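You operate a simulated robot arm through the tools that you are given. There is no shell and no other tool. Be economical: measure what you need, move in short steps, check, and stop when the job is done.

Carry out the task below with a simulated robot arm. There is one attempt and no reset: what you move stays moved.

TASK
Take the black candlestick and put it on the white plate with the brown rim. Then put the red candle in the yellow bowl.
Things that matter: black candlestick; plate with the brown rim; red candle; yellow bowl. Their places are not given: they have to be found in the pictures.

It is judged by the outcome, as a careful person would: the job done as asked, and still so three seconds after it is handed in. It fails if anything else is knocked over, pushed out of place, dropped, spilled or broken.

THE ROBOT
A 6-joint arm with a two-finger parallel gripper, fixed in place. Base frame: the origin is at the foot of the arm, x ahead of it, y to its left, z up; the work surface is at about z = 0. Lengths are in m, angles in degrees, forces in N, time in s.
With the tool pointing down near the work surface it reaches from about 0.14 to 0.58 m from the base axis. Its first joint turns from -66.0 to 66.0 degrees. Payload 2.1 kg.
Tool frame: the origin (TCP) lies between the finger pads and is the grasp point; the fingertips stand 0.03 m ahead of it; z points along the fingers, y is the line along which they close. The gripper opens to 0.094 m. The fingers are 0.028 m wide and 0.01 m thick; the gripper's body (0.05 by 0.096 m) begins 0.055 m behind the TCP.
Orientation is that of the tool frame in the base frame, as a unit quaternion [w, x, y, z]. With the fingers straight down and closing along the base's y, the tool's x points along the base's -x, its y along +y and its z along -z.

THE INTERFACE
- The arm moves only by the tool play_rows. Its argument "series" is a list of rows, each an object (a shift or turn left out is 0, a gripper value left out holds the last) with "delta_pos": the shift along the tool's x, y, z in units of 300 mm (1.0 is 300 mm), a list of three; "angular": the turn, a rotation vector about the tool's x, y, z in units of 60 degrees (1.0 is 60 degrees), a list of three. In form: [{"delta_pos": [x, y, z], "angular": [rx, ry, rz]}, ...]. A call has 1 to 10 rows; each row is the pose to reach, as a shift and turn from the pose commanded when the call began, along the tool's axes at that moment. "fingers" is the finger opening in m, from 0 to 0.094, set as the call begins (left out, the last holds). A call with a number of a shift or a turn outside -1 to 1 is refused whole. A row lasts 0.2 s, in which the tool goes at most 0.05 m and 8.6 degrees; a call with a longer step from one row to the next is refused whole, and so is a gripper value outside its range. A pose out of reach is approached as far as the arm can. The call stops where the force on the tool passes 40 N (or 10 N more than at its start, if that is more) or the arm is blocked; 0.2 s more then pass. The fingers move at their own pace (about 0.072 m/s each) and stop on an object; they squeeze with about 37 N. The grip force told is the motor's: it shows also when the fingers shut on nothing. Time passes only in rows, and 0.2 s behind the last, so rows that repeat a pose let the fingers close. It gives the time, the measured TCP pose, the force on the tool (base axes), the opening and the grip force at its end, in the units of the frame above (readings bear some noise), and new pictures: "pictures" is both (left out), scene, wrist or none.
- Cameras (640 x 400 px; columns grow to the right, rows downward): "scene" is fixed at [0.0483, -0.3715, 0.4713]; the picture's right is [0.80, -0.60, 0.00], its down [-0.41, -0.55, -0.73] and it looks along [0.44, 0.58, -0.68] (base axes); focal length 258 px, centre (320, 200). "wrist" rides on the gripper at [-0.037, 0, -0.058] in the tool frame; the picture's right is [0.00, -1.00, 0.00], its down [0.97, 0.00, -0.24] and it looks along [0.24, 0.00, 0.97] (tool axes); focal length 218 px, centre (320, 200).
- point_at(camera, pixels): there is no depth. For up to 12 entries [column, row, z] of the newest picture of that camera ("zoom" is the newest enlarged one), the place [x, y] in the base frame at which the ray of that pixel passes the height z, good to about 0.003 m. No time passes.
- inspect(camera, box): a new picture of the part [left, top, right, bottom] of that camera's present view, enlarged. No time passes.
- hand_in(): hands the job in; it is judged then, once.

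Work in short steps. Measure before you move; look again where a grasp or a placing could have gone wrong, and mend it. You have 80 turns and 120 pictures in all, the two below and enlarged ones among them. Open the gripper and draw the arm clear of the work before you hand the job in, unless the task says otherwise; then end with one line.

The tools are called after "Emit:" by a JSON object that holds its "name" and its "arguments". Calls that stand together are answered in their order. play_rows: Moves the arm, as the interface text tells. Its arguments: {"type":"object","properties":{"series":{"type":"array"},"fingers":{"type":"number"},"pictures":{"type":"string","enum":["both","scene","wrist","none"]}},"required":["series"]} The other tools are called the same way: point_at (camera, pixels) gives the place at which the rays of pixels pass given heights; inspect (camera, box) takes an enlarged picture of a part of a camera's view; hand_in () hands the job in.

At the start:

```text
clock: 0.0
eef_pos: [0.2674, -0.1438, 0.2913]
ee_rot: [0.001, 0.0, 1.0, 0.0]
contact_force: [0.1, -0.4, -0.8]
gripper_width: 0.094
finger_force: 0.1
```

scene: 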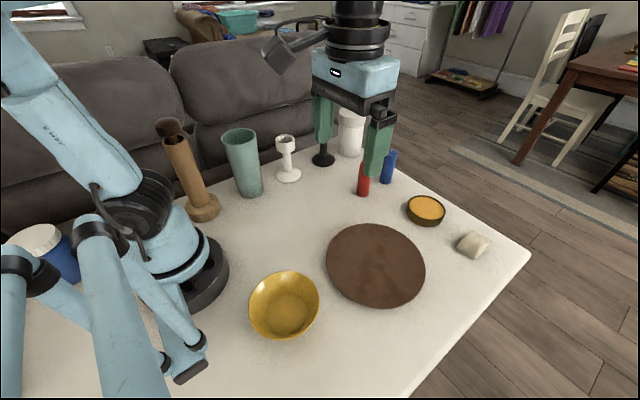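
wrist: 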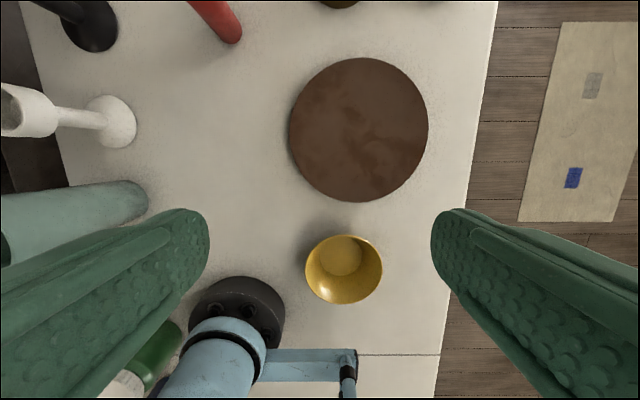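

The scene shows a black base around (322,160), the red candle (363,185), the yellow bowl (284,305) and a brown disc (375,265). I need a closer look to identify the plate with the brown rim.

Emit:
{"name": "inspect", "arguments": {"camera": "scene", "box": [220, 90, 420, 215]}}

Emit:
{"name": "inspect", "arguments": {"camera": "scene", "box": [300, 180, 520, 318]}}

Emit:
{"name": "point_at", "arguments": {"camera": "scene", "pixels": [[322, 160, 0], [363, 193, 0], [284, 318, 0], [375, 265, 0.01], [426, 212, 0.02], [387, 180, 0], [288, 175, 0], [350, 152, 0], [248, 192, 0], [204, 213, 0]]}}

```text
3.20 times, centred on (320, 152) of scene
```

zoom: 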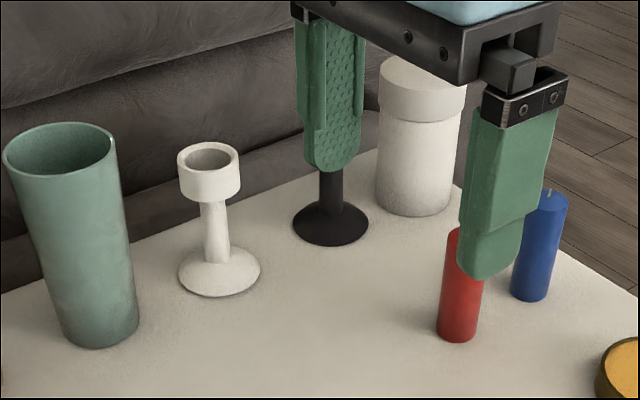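

```text
2.90 times, centred on (410, 249) of scene
```

zoom: 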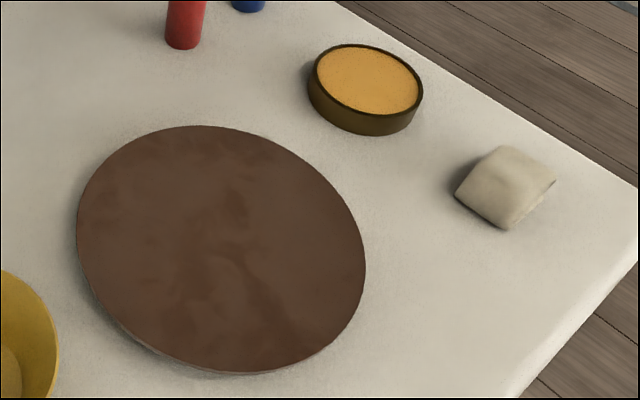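

```text
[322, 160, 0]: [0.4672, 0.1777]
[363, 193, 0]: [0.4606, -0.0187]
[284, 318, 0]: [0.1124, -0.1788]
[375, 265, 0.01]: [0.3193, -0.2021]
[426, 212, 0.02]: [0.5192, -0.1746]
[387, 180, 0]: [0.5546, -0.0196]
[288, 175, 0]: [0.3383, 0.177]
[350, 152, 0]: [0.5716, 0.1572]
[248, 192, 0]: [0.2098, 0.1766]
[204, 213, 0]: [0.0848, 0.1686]
```

The brown disc has a pale edge beneath; I look at it closer, and at the left side by the base.

Emit:
{"name": "inspect", "arguments": {"camera": "scene", "box": [310, 260, 438, 340]}}

Emit:
{"name": "inspect", "arguments": {"camera": "wrist", "box": [270, 40, 450, 152]}}

Emit:
{"name": "inspect", "arguments": {"camera": "scene", "box": [0, 200, 320, 400]}}

```text
5.00 times, centred on (374, 300) of scene
```

zoom: 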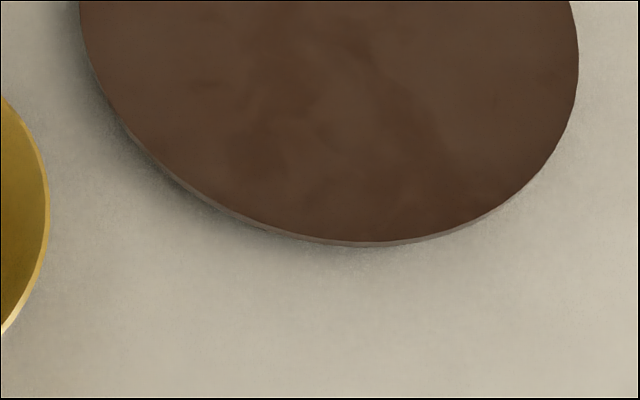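

```text
3.56 times, centred on (360, 96) of wrist
```

zoom: 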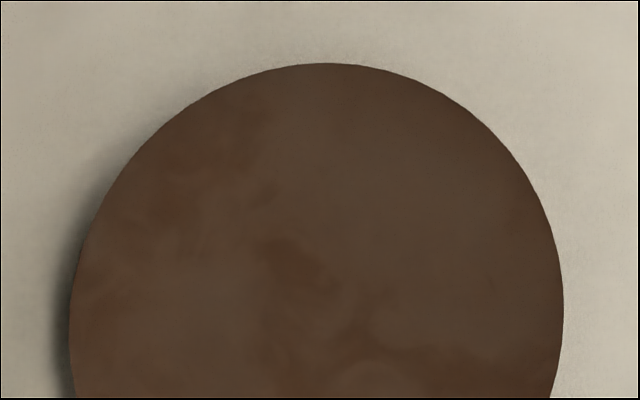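

```text
2.00 times, centred on (160, 300) of scene
```

zoom: 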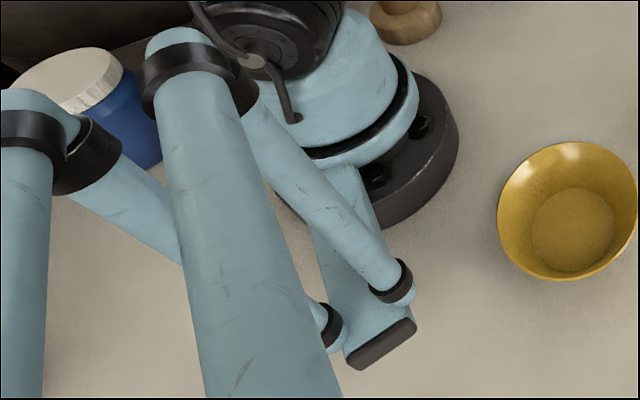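

The disc casts a shadow as though raised; I'll measure its height by comparing the two cameras.

Emit:
{"name": "point_at", "arguments": {"camera": "wrist", "pixels": [[289, 130, 0], [428, 130, 0], [360, 57, 0], [360, 202, 0], [289, 130, 0.03], [428, 130, 0.03], [360, 57, 0.03], [360, 202, 0.03]]}}

Emit:
{"name": "point_at", "arguments": {"camera": "scene", "pixels": [[326, 258, 0], [425, 272, 0], [362, 223, 0], [385, 308, 0], [326, 258, 0.03], [425, 272, 0.03], [362, 223, 0.03], [385, 308, 0.03]]}}

```text
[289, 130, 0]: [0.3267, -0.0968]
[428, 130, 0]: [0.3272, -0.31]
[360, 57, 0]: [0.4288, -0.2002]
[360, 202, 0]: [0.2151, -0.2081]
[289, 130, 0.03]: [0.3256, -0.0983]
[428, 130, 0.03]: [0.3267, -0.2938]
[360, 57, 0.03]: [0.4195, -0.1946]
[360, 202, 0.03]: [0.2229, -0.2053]
```

```text
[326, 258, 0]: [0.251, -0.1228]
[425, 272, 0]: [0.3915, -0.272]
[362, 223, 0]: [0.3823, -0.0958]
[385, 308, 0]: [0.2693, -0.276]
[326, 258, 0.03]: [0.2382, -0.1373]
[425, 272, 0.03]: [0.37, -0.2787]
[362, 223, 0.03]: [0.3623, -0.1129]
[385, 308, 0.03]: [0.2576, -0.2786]
```

Estimates put the disc at roughly z≈0.01, radius about 0.105, centred near (0.32,-0.20). I'll look at it from a low angle from the +y side, to see whether a plate lies beneath.

Emit:
{"name": "play_rows", "arguments": {"series": [{"delta_pos": [-0.014, 0.05, 0.0], "angular": [0.125, 0, 0]}, {"delta_pos": [-0.028, 0.1, 0.03], "angular": [0.25, 0, 0]}, {"delta_pos": [-0.042, 0.15, 0.06], "angular": [0.375, 0, 0]}, {"delta_pos": [-0.056, 0.2, 0.1], "angular": [0.5, 0, 0]}, {"delta_pos": [-0.07, 0.25, 0.14], "angular": [0.625, 0, 0]}, {"delta_pos": [-0.084, 0.3, 0.2], "angular": [0.75, 0, 0]}, {"delta_pos": [-0.098, 0.34, 0.26], "angular": [0.875, 0, 0]}, {"delta_pos": [-0.11, 0.38, 0.33], "angular": [1.0, 0, 0]}]}}

```text
clock: 1.8
eef_pos: [0.3023, -0.0299, 0.1925]
ee_rot: [0.001, 0.001, 0.865, -0.501]
contact_force: [0.4, 0.0, -0.3]
gripper_width: 0.0942
finger_force: 0.0
```

scene: 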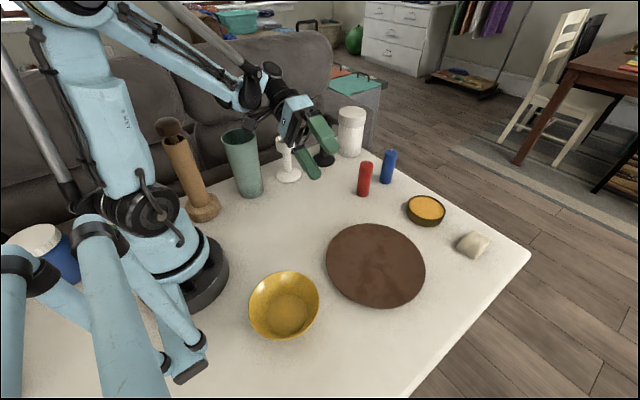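
wrist: 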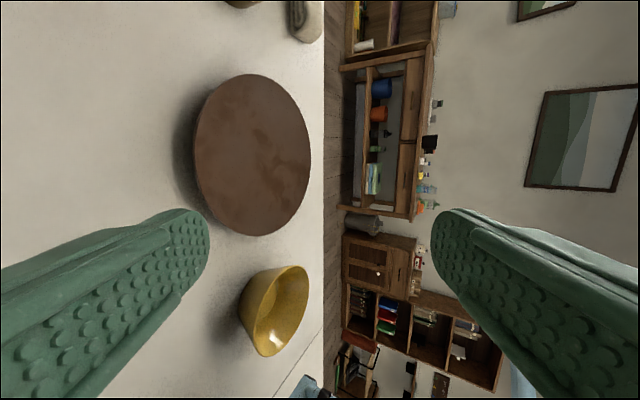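

Emit:
{"name": "inspect", "arguments": {"camera": "wrist", "box": [170, 110, 298, 190]}}

Emit:
{"name": "inspect", "arguments": {"camera": "scene", "box": [260, 90, 420, 190]}}

```text
5.00 times, centred on (234, 150) of wrist
```

zoom: 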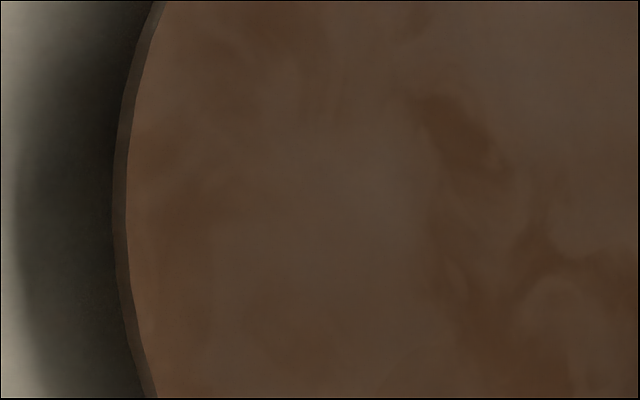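

```text
4.00 times, centred on (340, 140) of scene
```

zoom: 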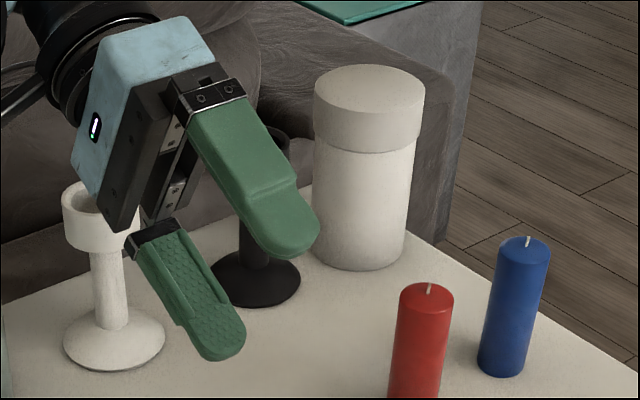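

The rim shows only a thin slab edge and a shadow beneath, so it's still unclear. I'll back away from the white candlestick and return to upright before a lower look from the free -y side.

Emit:
{"name": "play_rows", "arguments": {"series": [{"delta_pos": [0, -0.06, 0.018], "angular": [-0.05, 0, 0]}, {"delta_pos": [0, -0.12, 0.038], "angular": [-0.18, 0, 0]}, {"delta_pos": [0, -0.18, 0.056], "angular": [-0.31, 0, 0]}, {"delta_pos": [0, -0.24, 0.075], "angular": [-0.44, 0, 0]}, {"delta_pos": [0, -0.3, 0.094], "angular": [-0.57, 0, 0]}, {"delta_pos": [0, -0.36, 0.113], "angular": [-0.7, 0, 0]}, {"delta_pos": [0, -0.42, 0.132], "angular": [-0.83, 0, 0]}, {"delta_pos": [0, -0.472, 0.15], "angular": [-0.95, 0, 0]}, {"delta_pos": [0, -0.472, 0.15], "angular": [-1.0, 0, 0]}], "pictures": "none"}}

```text
clock: 3.8
eef_pos: [0.3014, -0.1383, 0.2935]
ee_rot: [0.001, 0.0, 1.0, 0.0]
contact_force: [-0.5, -0.1, 0.2]
gripper_width: 0.0937
finger_force: 0.0
```

Now I turn the wrist and shift toward y=-0.36.

Emit:
{"name": "play_rows", "arguments": {"series": [{"delta_pos": [0.01, -0.1, 0.0], "angular": [0, 0, 0.14]}, {"delta_pos": [0.02, -0.2, 0.0], "angular": [0, 0, 0.28]}, {"delta_pos": [0.03, -0.3, 0.0], "angular": [0, 0, 0.42]}, {"delta_pos": [0.04, -0.4, 0.0], "angular": [0, 0, 0.56]}, {"delta_pos": [0.05, -0.5, 0.0], "angular": [0, 0, 0.7]}, {"delta_pos": [0.06, -0.6, 0.0], "angular": [0, 0, 0.84]}, {"delta_pos": [0.067, -0.7, 0.0], "angular": [0, 0, 0.98]}, {"delta_pos": [0.067, -0.733, 0.1], "angular": [0, 0, 1.0]}]}}

```text
clock: 5.6
eef_pos: [0.2824, -0.3621, 0.2638]
ee_rot: [0.0, 0.501, 0.866, -0.001]
contact_force: [0.3, 0.6, -0.2]
gripper_width: 0.0941
finger_force: 0.1
```

scene: 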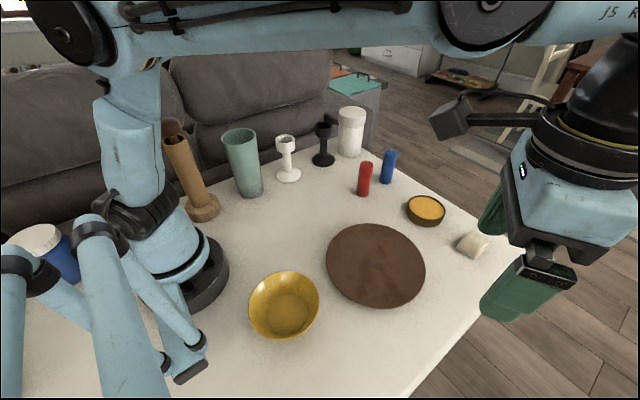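
wrist: 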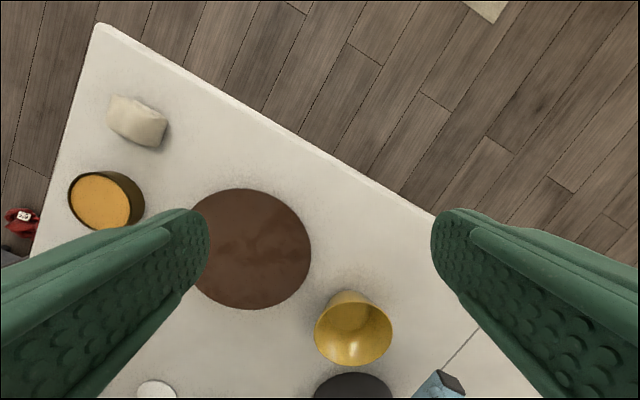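

I tilt the tool back toward the plate and lower it for a grazing view.

Emit:
{"name": "play_rows", "arguments": {"series": [{"delta_pos": [0, 0, 0.06], "angular": [0, 0.13, 0]}, {"delta_pos": [0, 0, 0.12], "angular": [0, 0.26, 0]}, {"delta_pos": [0, 0, 0.18], "angular": [0, 0.39, 0]}, {"delta_pos": [0, 0, 0.25], "angular": [0, 0.52, 0]}, {"delta_pos": [0, 0, 0.32], "angular": [0, 0.65, 0]}, {"delta_pos": [0, 0, 0.39], "angular": [0, 0.78, 0]}, {"delta_pos": [0, 0, 0.46], "angular": [0, 0.9, 0]}, {"delta_pos": [0, 0, 0.53], "angular": [0, 1.0, 0]}]}}

```text
clock: 7.4
eef_pos: [0.3007, -0.3447, 0.1561]
ee_rot: [-0.184, 0.493, 0.84, 0.128]
contact_force: [-0.3, 0.4, -0.2]
gripper_width: 0.0938
finger_force: 0.1
out of reach, approached as far as the arm can: row 4, 5, 6, 7, 8
```

scene: 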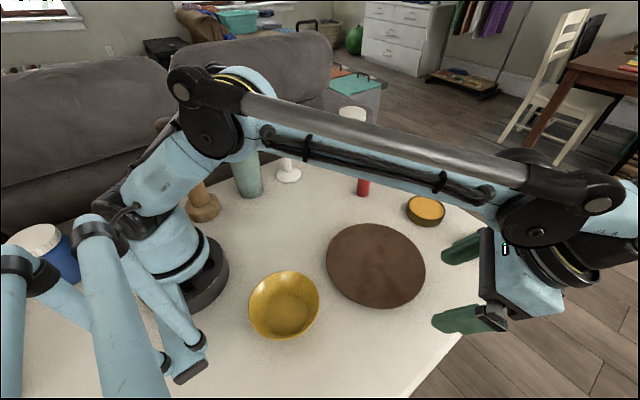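
wrist: 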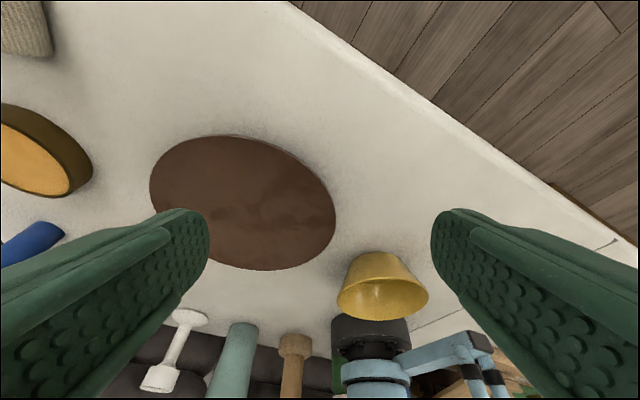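

Emit:
{"name": "inspect", "arguments": {"camera": "wrist", "box": [192, 115, 320, 195]}}

Emit:
{"name": "inspect", "arguments": {"camera": "wrist", "box": [140, 120, 350, 280]}}

```text
5.00 times, centred on (256, 155) of wrist
```

zoom: 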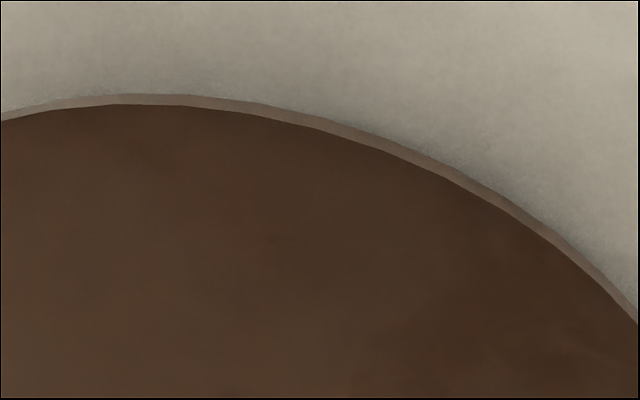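

```text
2.50 times, centred on (245, 200) of wrist
```

zoom: 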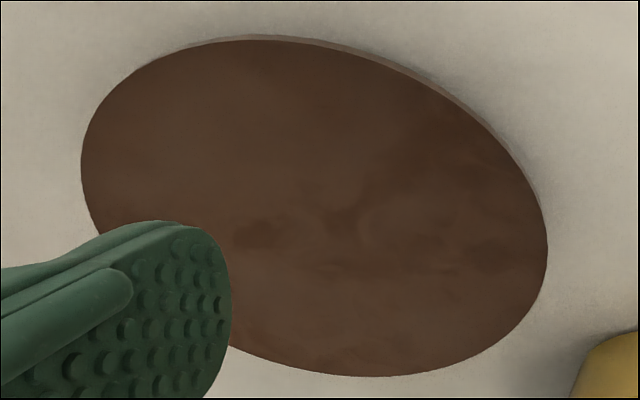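

The disc is a thin slab about 4 mm thick. I check its height from this view and look at the rest of the table for another plate.

Emit:
{"name": "point_at", "arguments": {"camera": "wrist", "pixels": [[149, 188, 0.0], [336, 214, 0.0], [222, 135, 0.0], [264, 270, 0.0], [149, 188, 0.03], [336, 214, 0.03], [222, 135, 0.03], [264, 270, 0.03]]}}

Emit:
{"name": "inspect", "arguments": {"camera": "wrist", "box": [120, 260, 600, 400]}}

```text
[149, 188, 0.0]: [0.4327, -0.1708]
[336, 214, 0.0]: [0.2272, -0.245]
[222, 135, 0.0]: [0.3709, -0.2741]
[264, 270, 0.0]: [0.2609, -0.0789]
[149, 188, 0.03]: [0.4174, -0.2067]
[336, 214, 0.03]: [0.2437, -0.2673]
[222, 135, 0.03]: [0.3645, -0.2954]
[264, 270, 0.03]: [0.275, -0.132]
```

```text
1.33 times, centred on (360, 330) of wrist
```

zoom: 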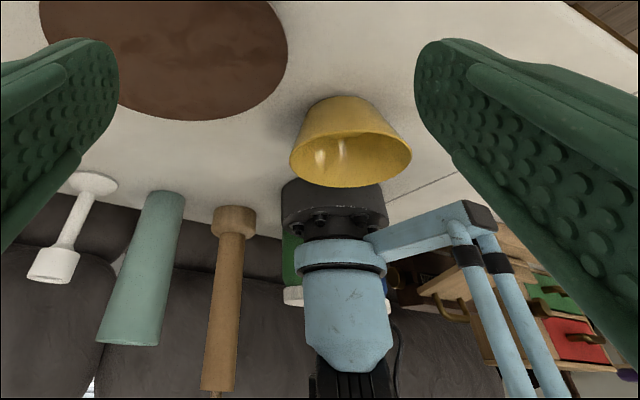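

Circle fits from the views agree on a top height of about 0.018 m, so the disc is raised (a plate rim, or a cover). I'll raise back first, then probe its centre gently.

Emit:
{"name": "play_rows", "arguments": {"series": [{"delta_pos": [0, 0, -0.1], "angular": [0, -0.14, 0]}], "pictures": "none"}}

```text
clock: 7.8
eef_pos: [0.3068, -0.3584, 0.1838]
ee_rot: [-0.122, 0.501, 0.852, 0.092]
contact_force: [-0.3, 0.6, 0.7]
gripper_width: 0.094
finger_force: 0.1
```

Emit:
{"name": "play_rows", "arguments": {"series": [{"delta_pos": [0.12, 0.075, -0.02], "angular": [0, -0.1, 0]}, {"delta_pos": [0.24, 0.15, -0.04], "angular": [0, -0.2, 0]}, {"delta_pos": [0.36, 0.225, -0.06], "angular": [0, -0.293, 0]}, {"delta_pos": [0.48, 0.3, -0.08], "angular": [0, -0.293, 0]}], "fingers": 0}}

```text
clock: 8.8
eef_pos: [0.3184, -0.2003, 0.2508]
ee_rot: [0.01, 0.509, 0.861, 0.014]
contact_force: [-0.8, 0.2, 0.1]
gripper_width: 0.0
finger_force: 33.3
```

scene: 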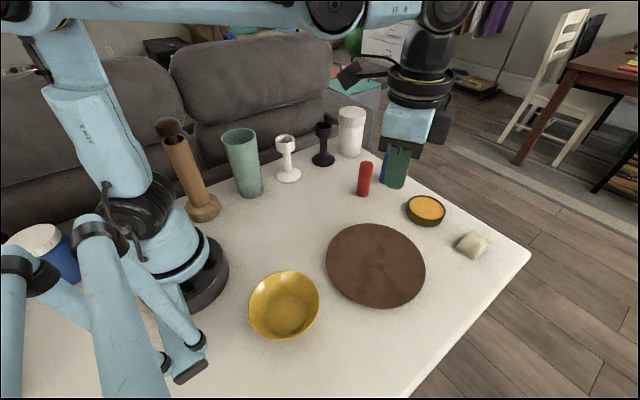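
wrist: 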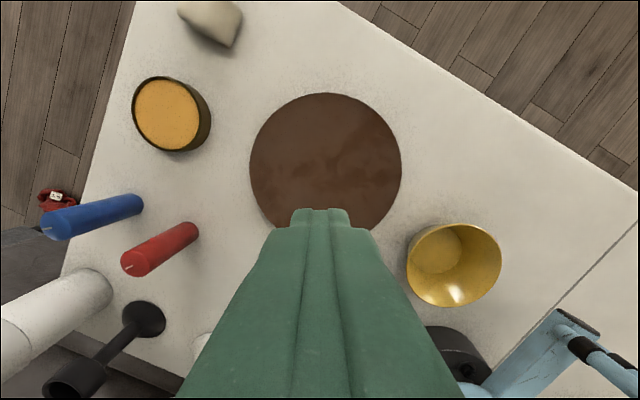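

Fingers are closed over the disc's centre; I descend to just above it.

Emit:
{"name": "play_rows", "arguments": {"series": [{"delta_pos": [0, 0, 0.15]}, {"delta_pos": [0, 0, 0.3]}, {"delta_pos": [0, 0, 0.45]}, {"delta_pos": [0, 0, 0.56]}, {"delta_pos": [0, 0, 0.62]}]}}

```text
clock: 10.0
eef_pos: [0.3261, -0.1978, 0.0658]
ee_rot: [0.009, 0.508, 0.861, 0.015]
contact_force: [-0.4, -0.1, 1.2]
gripper_width: 0.0
finger_force: 32.8
```

scene: 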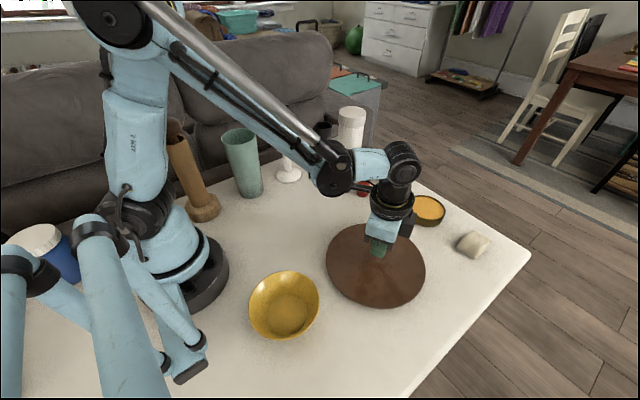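
wrist: 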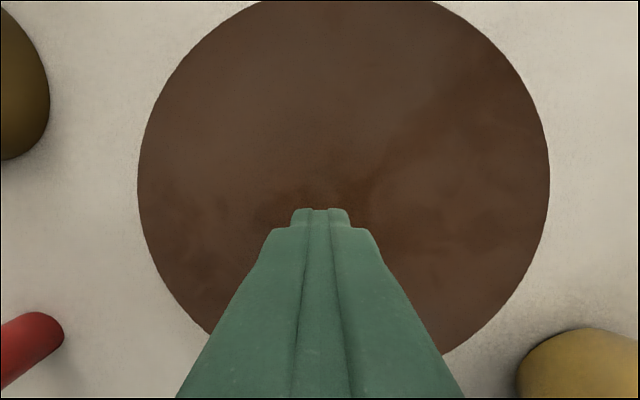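

Tips now about 36 mm up; I probe slowly and read the force.

Emit:
{"name": "play_rows", "arguments": {"series": [{"delta_pos": [0, 0, 0.015]}, {"delta_pos": [0, 0, 0.03]}, {"delta_pos": [0, 0, 0.045]}, {"delta_pos": [0, 0, 0.053]}, {"delta_pos": [0, 0, 0.058]}, {"delta_pos": [0, 0, 0.062]}], "pictures": "none"}}

```text
clock: 11.4
eef_pos: [0.3275, -0.1973, 0.0452]
ee_rot: [0.01, 0.509, 0.86, 0.015]
contact_force: [-0.2, -1.0, 0.7]
gripper_width: 0.0
finger_force: 33.0
```

Emit:
{"name": "play_rows", "arguments": {"series": [{"delta_pos": [0, 0, 0.005]}, {"delta_pos": [0, 0, 0.01]}, {"delta_pos": [0, 0, 0.015]}], "pictures": "none"}}

```text
clock: 12.2
eef_pos: [0.3261, -0.1986, 0.0417]
ee_rot: [0.009, 0.509, 0.861, 0.015]
contact_force: [-0.2, 0.0, 0.5]
gripper_width: 0.0002
finger_force: 33.4
```

Emit:
{"name": "play_rows", "arguments": {"series": [{"delta_pos": [0, 0, 0.006]}, {"delta_pos": [0, 0, 0.012]}, {"delta_pos": [0, 0, 0.018]}], "pictures": "wrist"}}

```text
clock: 12.7
eef_pos: [0.3263, -0.1974, 0.0409]
ee_rot: [0.008, 0.509, 0.86, 0.015]
contact_force: [-1.1, 0.1, 12.3]
gripper_width: 0.0
finger_force: 33.5
stopped in row 2: the force on the tool passed its limit (the readings are from after the stop); the commanded pose is now the measured one
```

wrist: 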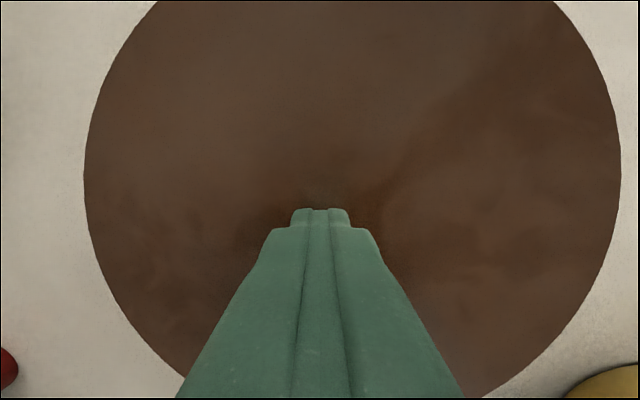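

Contact came at tip height ≈0.011 at the centre. Comparing widths of the disc in two wrist views (413→537 px) gives a rim height of ≈0.018, so it is a shallow upright dish: the only plate here. I rise and straighten the wrist, heading for a view over the black candlestick.

Emit:
{"name": "play_rows", "arguments": {"series": [{"delta_pos": [0, 0, -0.1]}, {"delta_pos": [0, 0, -0.25], "angular": [0.004, 0.002, -0.12]}, {"delta_pos": [0.02, 0.02, -0.4], "angular": [0.008, 0.005, -0.26]}, {"delta_pos": [0.1, 0.1, -0.5], "angular": [0.012, 0.008, -0.4]}, {"delta_pos": [0.19, 0.18, -0.6], "angular": [0.016, 0.01, -0.53]}, {"delta_pos": [0.29, 0.27, -0.68], "angular": [0.02, 0.012, -0.66]}, {"delta_pos": [0.39, 0.37, -0.75], "angular": [0.024, 0.014, -0.78]}, {"delta_pos": [0.5, 0.47, -0.81], "angular": [0.028, 0.016, -0.9]}, {"delta_pos": [0.6, 0.57, -0.85], "angular": [0.03, 0.018, -1.0]}, {"delta_pos": [0.69, 0.66, -0.87], "angular": [0.03, 0.018, -1.0]}], "fingers": 0.094}}

```text
clock: 14.9
eef_pos: [0.3931, 0.0742, 0.3079]
ee_rot: [-0.002, 0.011, 1.0, 0.0]
contact_force: [-0.1, -0.5, -0.3]
gripper_width: 0.0942
finger_force: 0.0
```

scene: 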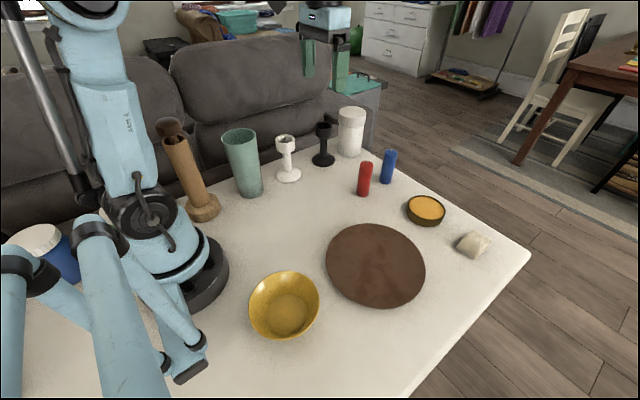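
wrist: 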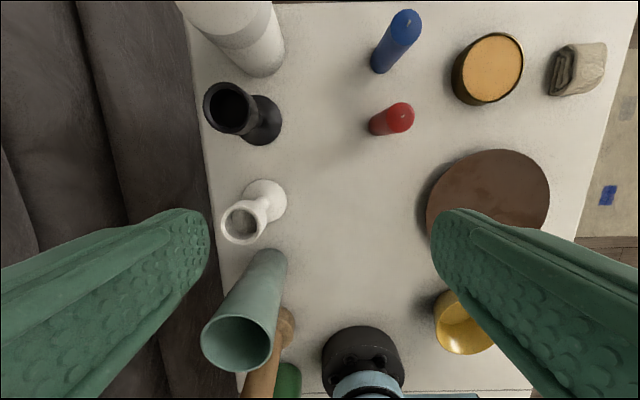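

Upright now. Black cup top at wrist (230,107), base at (260,121). I zoom and measure with candidate heights.

Emit:
{"name": "inspect", "arguments": {"camera": "scene", "box": [280, 100, 408, 180]}}

Emit:
{"name": "inspect", "arguments": {"camera": "wrist", "box": [180, 50, 340, 150]}}

Emit:
{"name": "point_at", "arguments": {"camera": "wrist", "pixels": [[230, 107, 0.09], [230, 107, 0.11], [230, 107, 0.13], [261, 120, 0.005], [205, 105, 0.11], [255, 105, 0.11], [400, 112, 0.06], [400, 112, 0.08], [380, 125, 0.0]]}}

Emit:
{"name": "point_at", "arguments": {"camera": "scene", "pixels": [[324, 125, 0.09], [324, 125, 0.11], [324, 125, 0.13], [323, 160, 0.005], [366, 164, 0.06], [366, 164, 0.08], [363, 192, 0.0]]}}

```text
5.00 times, centred on (344, 140) of scene
```

zoom: 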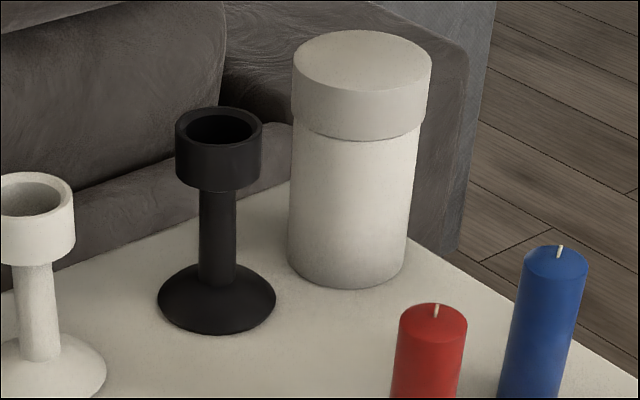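

```text
4.00 times, centred on (260, 100) of wrist
```

zoom: 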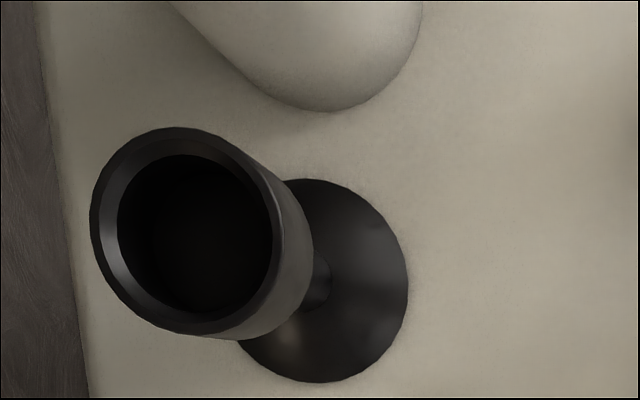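

```text
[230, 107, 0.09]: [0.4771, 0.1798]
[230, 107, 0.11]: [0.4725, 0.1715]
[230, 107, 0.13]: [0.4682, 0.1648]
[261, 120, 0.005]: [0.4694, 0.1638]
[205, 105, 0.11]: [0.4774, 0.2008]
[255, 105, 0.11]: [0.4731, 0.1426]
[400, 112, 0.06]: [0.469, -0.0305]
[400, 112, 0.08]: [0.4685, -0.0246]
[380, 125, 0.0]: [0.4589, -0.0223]
```

```text
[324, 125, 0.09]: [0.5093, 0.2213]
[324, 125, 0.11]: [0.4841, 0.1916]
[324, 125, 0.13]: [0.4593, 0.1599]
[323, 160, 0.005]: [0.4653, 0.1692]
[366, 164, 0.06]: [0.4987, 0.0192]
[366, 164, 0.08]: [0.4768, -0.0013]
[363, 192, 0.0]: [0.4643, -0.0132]
```

Both cameras agree at a top height ≈0.125: candlestick axis at (0.467,0.167), cup ≈0.055 wide. I move above it.

Emit:
{"name": "play_rows", "arguments": {"series": [{"delta_pos": [-0.08, 0.1, 0.03]}, {"delta_pos": [-0.16, 0.2, 0.06]}, {"delta_pos": [-0.247, 0.31, 0.1]}, {"delta_pos": [-0.247, 0.31, 0.2]}, {"delta_pos": [-0.247, 0.31, 0.26]}]}}

```text
clock: 16.1
eef_pos: [0.4706, 0.165, 0.2289]
ee_rot: [-0.002, 0.011, 1.0, 0.0]
contact_force: [0.4, 0.0, 0.4]
gripper_width: 0.0939
finger_force: 0.1
```

scene: 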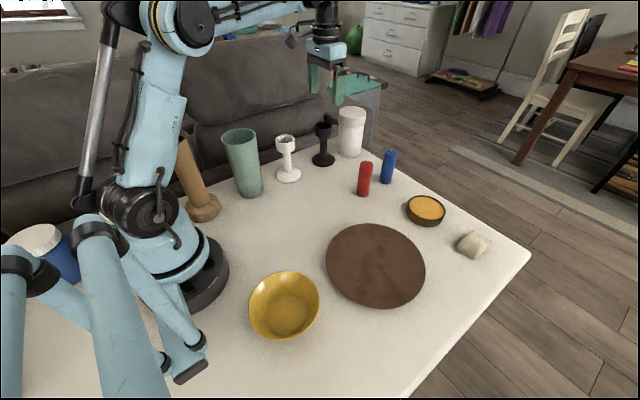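
wrist: 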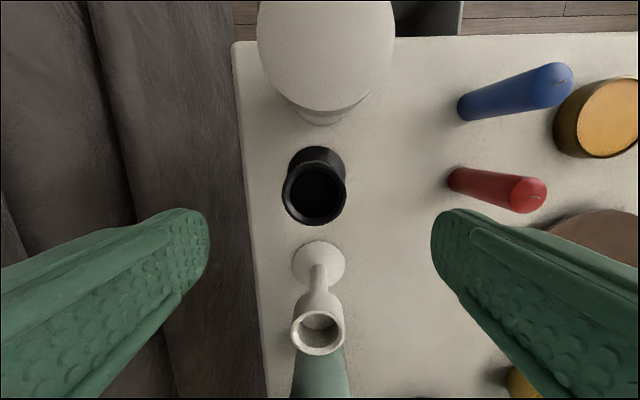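

Emit:
{"name": "point_at", "arguments": {"camera": "wrist", "pixels": [[314, 193, 0.125], [282, 193, 0.125], [346, 193, 0.125], [318, 172, 0.0], [325, 105, 0.14]]}}

```text
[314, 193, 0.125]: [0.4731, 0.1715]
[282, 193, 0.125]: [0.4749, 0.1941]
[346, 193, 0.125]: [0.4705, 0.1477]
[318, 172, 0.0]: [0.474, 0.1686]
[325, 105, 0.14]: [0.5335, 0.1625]
```

Cup centre refined to (0.472,0.169), about 47 mm wide. I shift 4 mm and descend with the pads around the cup.

Emit:
{"name": "play_rows", "arguments": {"series": [{"delta_pos": [0, 0.013, 0.1]}, {"delta_pos": [0, 0.013, 0.2]}, {"delta_pos": [0, 0.013, 0.3]}, {"delta_pos": [0, 0.013, 0.36]}, {"delta_pos": [0, 0.013, 0.4]}]}}

```text
clock: 17.3
eef_pos: [0.4677, 0.1696, 0.1103]
ee_rot: [-0.001, 0.011, 1.0, 0.0]
contact_force: [0.7, 0.3, 0.4]
gripper_width: 0.094
finger_force: 0.1
```

scene: 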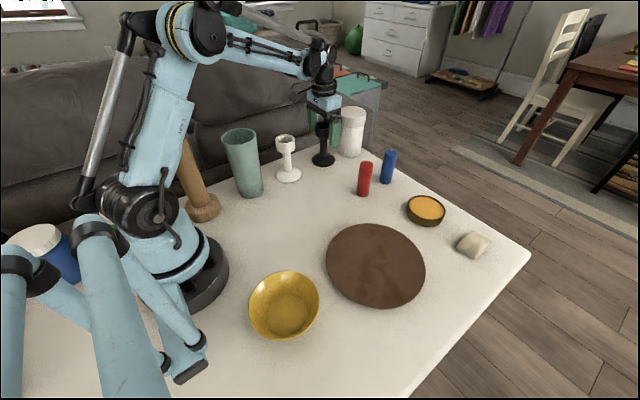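
wrist: 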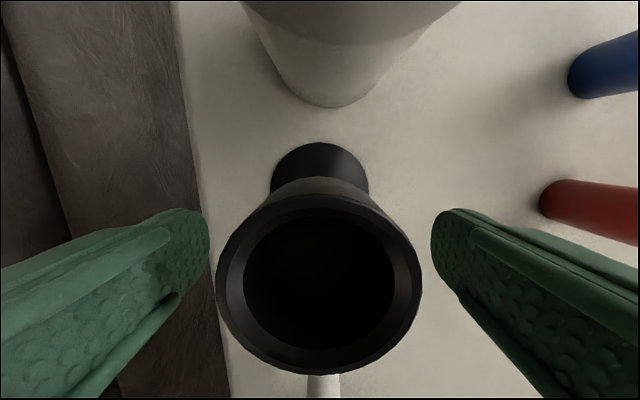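

Cup sits centred between the fingers; I close.

Emit:
{"name": "play_rows", "arguments": {"series": [{"delta_pos": [0, 0, 0]}, {"delta_pos": [0, 0, 0]}, {"delta_pos": [0, 0, 0]}, {"delta_pos": [0, 0, 0]}], "fingers": 0.02, "pictures": "none"}}

```text
clock: 18.3
eef_pos: [0.4689, 0.1692, 0.1097]
ee_rot: [0.0, 0.01, 1.0, 0.0]
contact_force: [0.5, 0.2, 0.0]
gripper_width: 0.0546
finger_force: 37.0
```

Gripped at 0.0546. Lifting straight up.

Emit:
{"name": "play_rows", "arguments": {"series": [{"delta_pos": [0, 0, -0.05]}, {"delta_pos": [0, 0, -0.15]}, {"delta_pos": [0, 0, -0.27]}, {"delta_pos": [0, 0, -0.39]}, {"delta_pos": [0, 0, -0.5]}, {"delta_pos": [0, 0, -0.55]}]}}

```text
clock: 19.7
eef_pos: [0.4673, 0.1699, 0.2756]
ee_rot: [-0.001, 0.011, 1.0, 0.0]
contact_force: [0.8, 0.6, -0.8]
gripper_width: 0.0545
finger_force: 36.9
```

scene: 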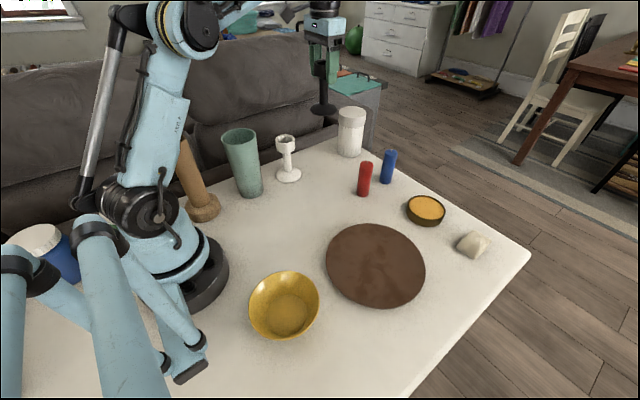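
wrist: 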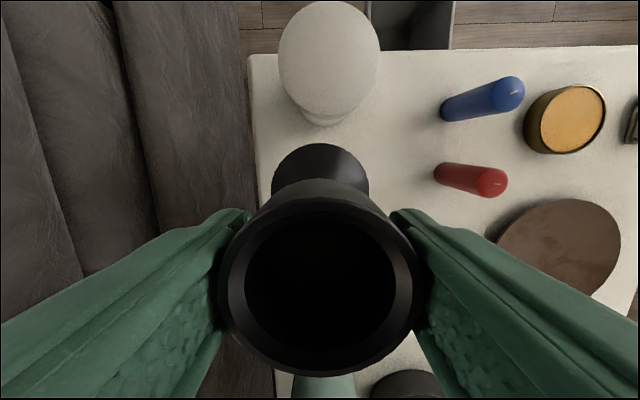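

Held firmly; the base hangs near z≈0.165, above everything in the path. Carrying it towards the plate.

Emit:
{"name": "play_rows", "arguments": {"series": [{"delta_pos": [0.03, -0.07, 0]}, {"delta_pos": [0.08, -0.18, 0]}, {"delta_pos": [0.13, -0.3, 0]}, {"delta_pos": [0.18, -0.42, 0]}, {"delta_pos": [0.23, -0.54, 0]}, {"delta_pos": [0.28, -0.66, 0]}, {"delta_pos": [0.33, -0.78, 0]}, {"delta_pos": [0.38, -0.9, 0]}, {"delta_pos": [0.42, -1.0, 0]}], "pictures": "none"}}

Emit:
{"name": "play_rows", "arguments": {"series": [{"delta_pos": [0.02, -0.1, 0]}, {"delta_pos": [0.04, -0.2, 0]}, {"delta_pos": [0.043, -0.24, 0]}, {"delta_pos": [0.043, -0.24, 0]}]}}

```text
clock: 21.7
eef_pos: [0.3342, -0.1276, 0.2751]
ee_rot: [-0.001, 0.01, 1.0, 0.0]
contact_force: [0.6, -1.0, -1.2]
gripper_width: 0.0548
finger_force: 37.1
```

```text
clock: 22.7
eef_pos: [0.3216, -0.1991, 0.2754]
ee_rot: [0.0, 0.011, 1.0, 0.0]
contact_force: [-0.2, 0.0, -1.7]
gripper_width: 0.0548
finger_force: 37.3
```

scene: 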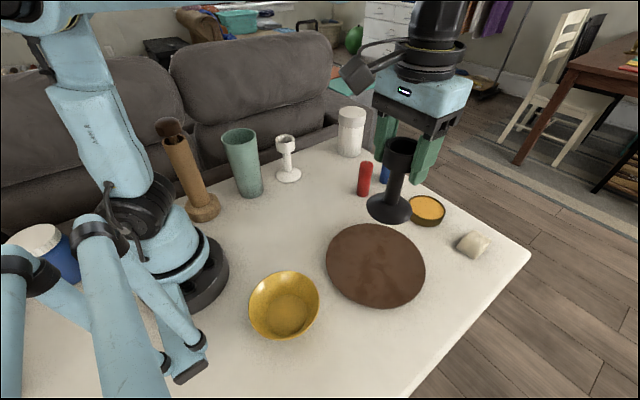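
wrist: 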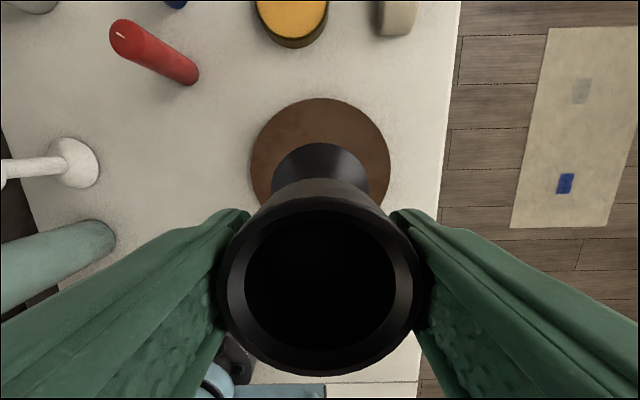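

Over the plate centre (0.3216,-0.199). Descending to just above contact, expected at TCP z≈0.121.

Emit:
{"name": "play_rows", "arguments": {"series": [{"delta_pos": [0, 0, 0.1]}, {"delta_pos": [0, 0, 0.2]}, {"delta_pos": [0, 0, 0.3]}, {"delta_pos": [0, 0, 0.39]}, {"delta_pos": [0, 0, 0.45]}, {"delta_pos": [0, 0, 0.475]}]}}

```text
clock: 24.1
eef_pos: [0.3217, -0.1993, 0.1334]
ee_rot: [0.0, 0.011, 1.0, 0.0]
contact_force: [-0.6, 0.2, -1.2]
gripper_width: 0.0548
finger_force: 36.5
```

scene: 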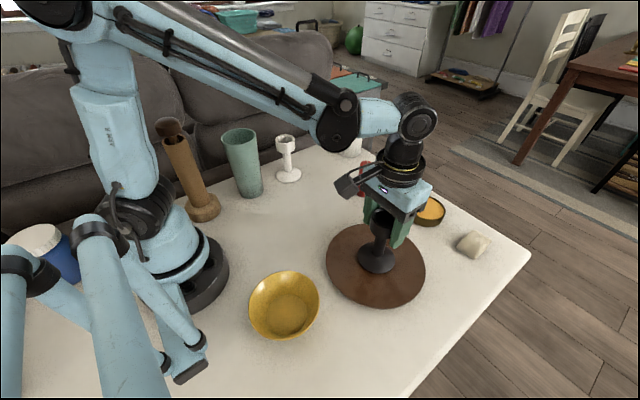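
wrist: 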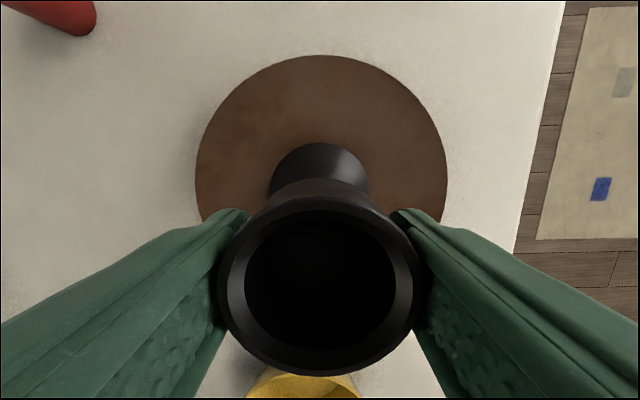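

Centred well. I lower in ~1–2 mm steps until contact.

Emit:
{"name": "play_rows", "arguments": {"series": [{"delta_pos": [0, 0, 0.01]}, {"delta_pos": [0, 0, 0.02]}, {"delta_pos": [0, 0, 0.028]}, {"delta_pos": [0, 0, 0.034]}, {"delta_pos": [0, 0, 0.039]}], "pictures": "none"}}

```text
clock: 25.3
eef_pos: [0.3228, -0.199, 0.1211]
ee_rot: [-0.001, 0.01, 1.0, 0.0]
contact_force: [-0.5, 0.0, -2.0]
gripper_width: 0.0549
finger_force: 36.2
```

Emit:
{"name": "play_rows", "arguments": {"series": [{"delta_pos": [0, 0, 0.004]}, {"delta_pos": [0, 0, 0.008]}, {"delta_pos": [0, 0, 0.012]}, {"delta_pos": [0, 0, 0.016]}], "pictures": "scene"}}

```text
clock: 26.3
eef_pos: [0.3214, -0.1994, 0.1166]
ee_rot: [0.0, 0.011, 1.0, -0.001]
contact_force: [3.1, -2.0, 28.4]
gripper_width: 0.0548
finger_force: 36.8
```

scene: 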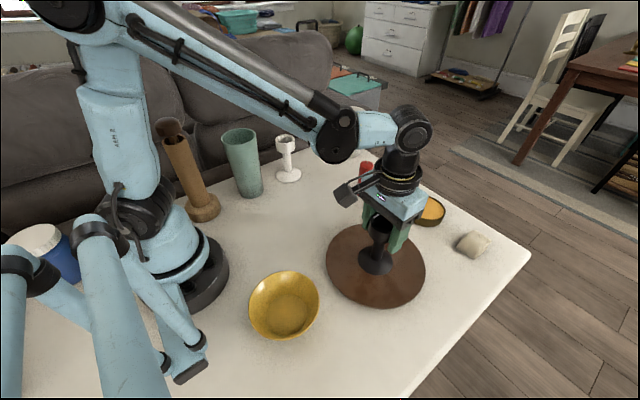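

Contact is made (28 N). I ease up 1 mm and open the fingers.

Emit:
{"name": "play_rows", "arguments": {"series": [{"delta_pos": [0, 0, -0.004]}], "pictures": "none"}}

Emit:
{"name": "play_rows", "arguments": {"series": [{"delta_pos": [0, 0, 0]}, {"delta_pos": [0, 0, 0]}, {"delta_pos": [0, 0, 0]}], "fingers": 0.094}}

```text
clock: 26.7
eef_pos: [0.3209, -0.1988, 0.1162]
ee_rot: [-0.001, 0.01, 1.0, 0.0]
contact_force: [1.1, -0.5, 2.8]
gripper_width: 0.0544
finger_force: 37.3
```

```text
clock: 27.5
eef_pos: [0.3221, -0.1983, 0.1169]
ee_rot: [0.0, 0.011, 1.0, 0.0]
contact_force: [-0.4, -1.2, -0.3]
gripper_width: 0.0941
finger_force: 0.0
```

scene: 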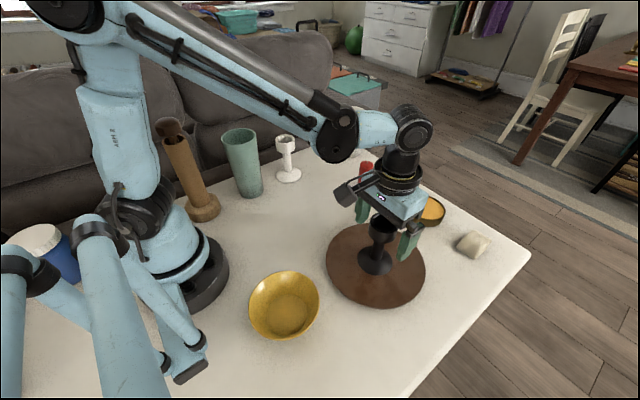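
wrist: 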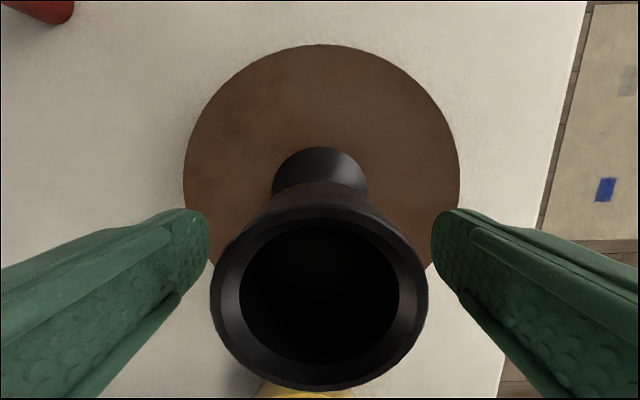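

Released and standing. Rising straight up, then across above the red candle.

Emit:
{"name": "play_rows", "arguments": {"series": [{"delta_pos": [0, 0, -0.1]}, {"delta_pos": [0, 0, -0.25]}, {"delta_pos": [0, 0, -0.4]}, {"delta_pos": [0, 0, -0.5]}, {"delta_pos": [-0.08, 0.1, -0.5]}, {"delta_pos": [-0.17, 0.22, -0.5]}, {"delta_pos": [-0.26, 0.34, -0.5]}, {"delta_pos": [-0.35, 0.46, -0.5]}, {"delta_pos": [-0.42, 0.56, -0.5]}, {"delta_pos": [-0.453, 0.61, -0.5]}]}}

```text
clock: 29.7
eef_pos: [0.4632, -0.0189, 0.2675]
ee_rot: [-0.001, 0.012, 1.0, 0.0]
contact_force: [1.2, -0.8, 0.4]
gripper_width: 0.0943
finger_force: 0.1
```

scene: 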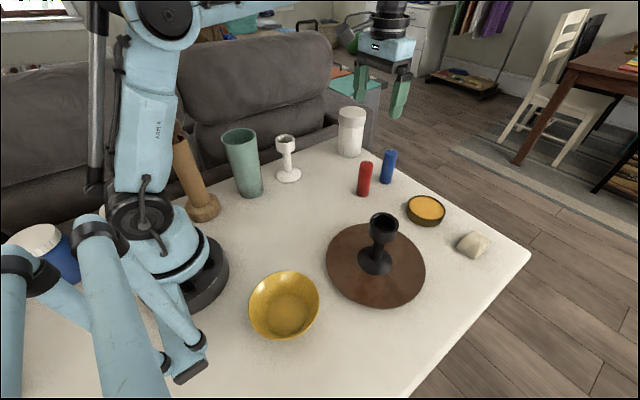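
wrist: 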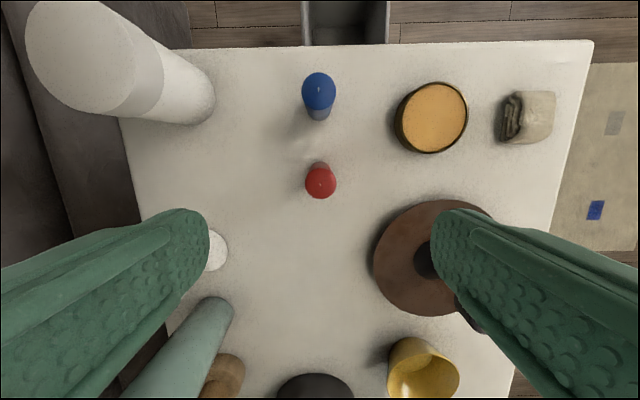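

The candlestick stands on the plate. Measuring the red candle: top at wrist (320,183).

Emit:
{"name": "point_at", "arguments": {"camera": "wrist", "pixels": [[320, 183, 0.075], [320, 183, 0.09], [305, 183, 0.085], [336, 183, 0.085], [321, 166, 0.0], [423, 370, 0.06], [410, 345, 0.0]]}}

Emit:
{"name": "inspect", "arguments": {"camera": "scene", "box": [330, 140, 410, 205]}}

Emit:
{"name": "inspect", "arguments": {"camera": "scene", "box": [230, 200, 440, 350]}}

```text
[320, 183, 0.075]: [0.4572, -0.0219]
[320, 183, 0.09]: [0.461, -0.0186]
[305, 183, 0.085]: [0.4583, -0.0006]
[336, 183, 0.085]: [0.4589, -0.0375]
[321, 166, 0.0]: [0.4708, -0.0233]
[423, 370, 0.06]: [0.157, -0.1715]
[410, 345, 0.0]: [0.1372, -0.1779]
```

```text
6.15 times, centred on (370, 172) of scene
```

zoom: 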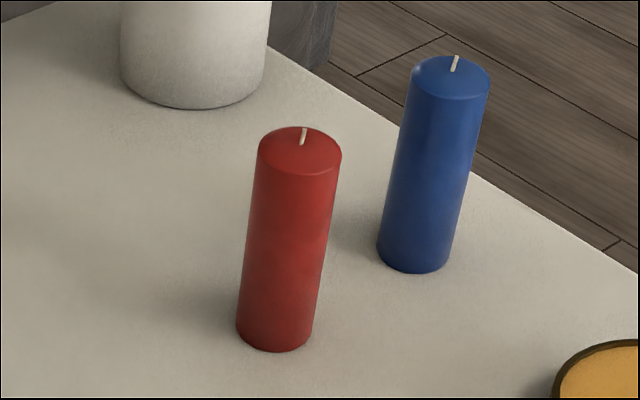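

```text
2.67 times, centred on (335, 275) of scene
```

zoom: 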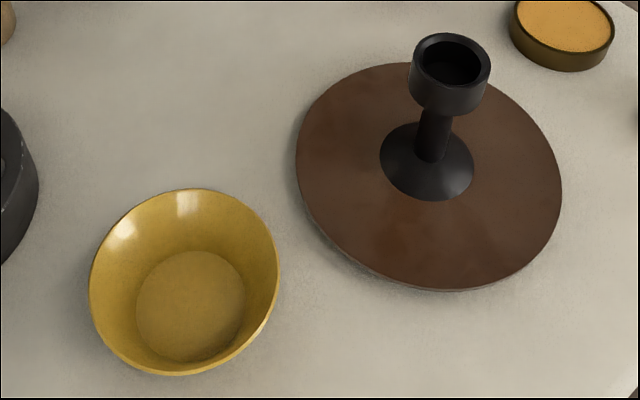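

Candle about 33 mm wide, 90 mm tall at (0.462,-0.020), matching the TCP. Descending to grip its upper half at z≈0.072.

Emit:
{"name": "play_rows", "arguments": {"series": [{"delta_pos": [0, 0, 0.13]}, {"delta_pos": [0, 0, 0.26]}, {"delta_pos": [0, 0, 0.39]}, {"delta_pos": [0, 0, 0.5]}, {"delta_pos": [0, 0, 0.58]}, {"delta_pos": [0, 0, 0.65]}]}}

```text
clock: 31.1
eef_pos: [0.4624, -0.0191, 0.0723]
ee_rot: [-0.002, 0.011, 1.0, 0.0]
contact_force: [-0.2, 0.2, 0.6]
gripper_width: 0.094
finger_force: 0.0
```

scene: 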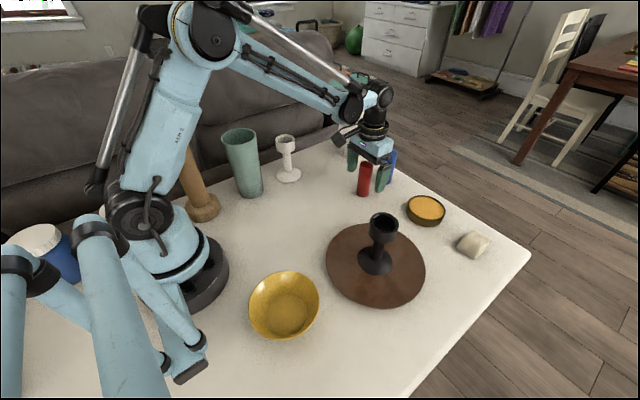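
wrist: 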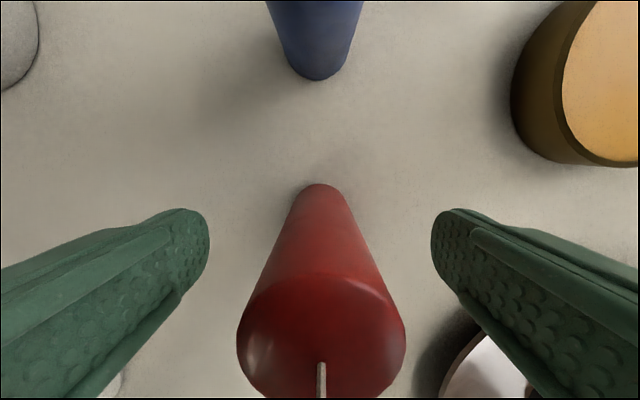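

Candle is between the fingers, but a pale patch shows at wrist (490,370) near the plate. I inspect it before closing.

Emit:
{"name": "inspect", "arguments": {"camera": "wrist", "box": [400, 300, 560, 400]}}

Emit:
{"name": "point_at", "arguments": {"camera": "wrist", "pixels": [[445, 385, 0.0], [445, 385, 0.018], [475, 335, 0.018], [490, 370, 0.0]]}}

```text
4.00 times, centred on (480, 350) of wrist
```

zoom: 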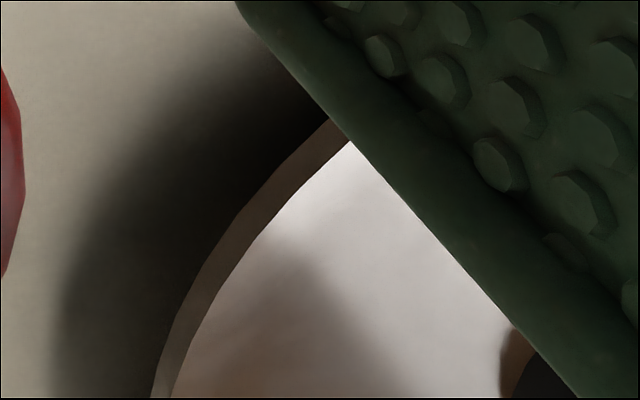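

```text
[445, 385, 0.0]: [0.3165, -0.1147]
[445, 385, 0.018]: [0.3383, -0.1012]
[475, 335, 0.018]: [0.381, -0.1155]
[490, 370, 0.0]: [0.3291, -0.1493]
```

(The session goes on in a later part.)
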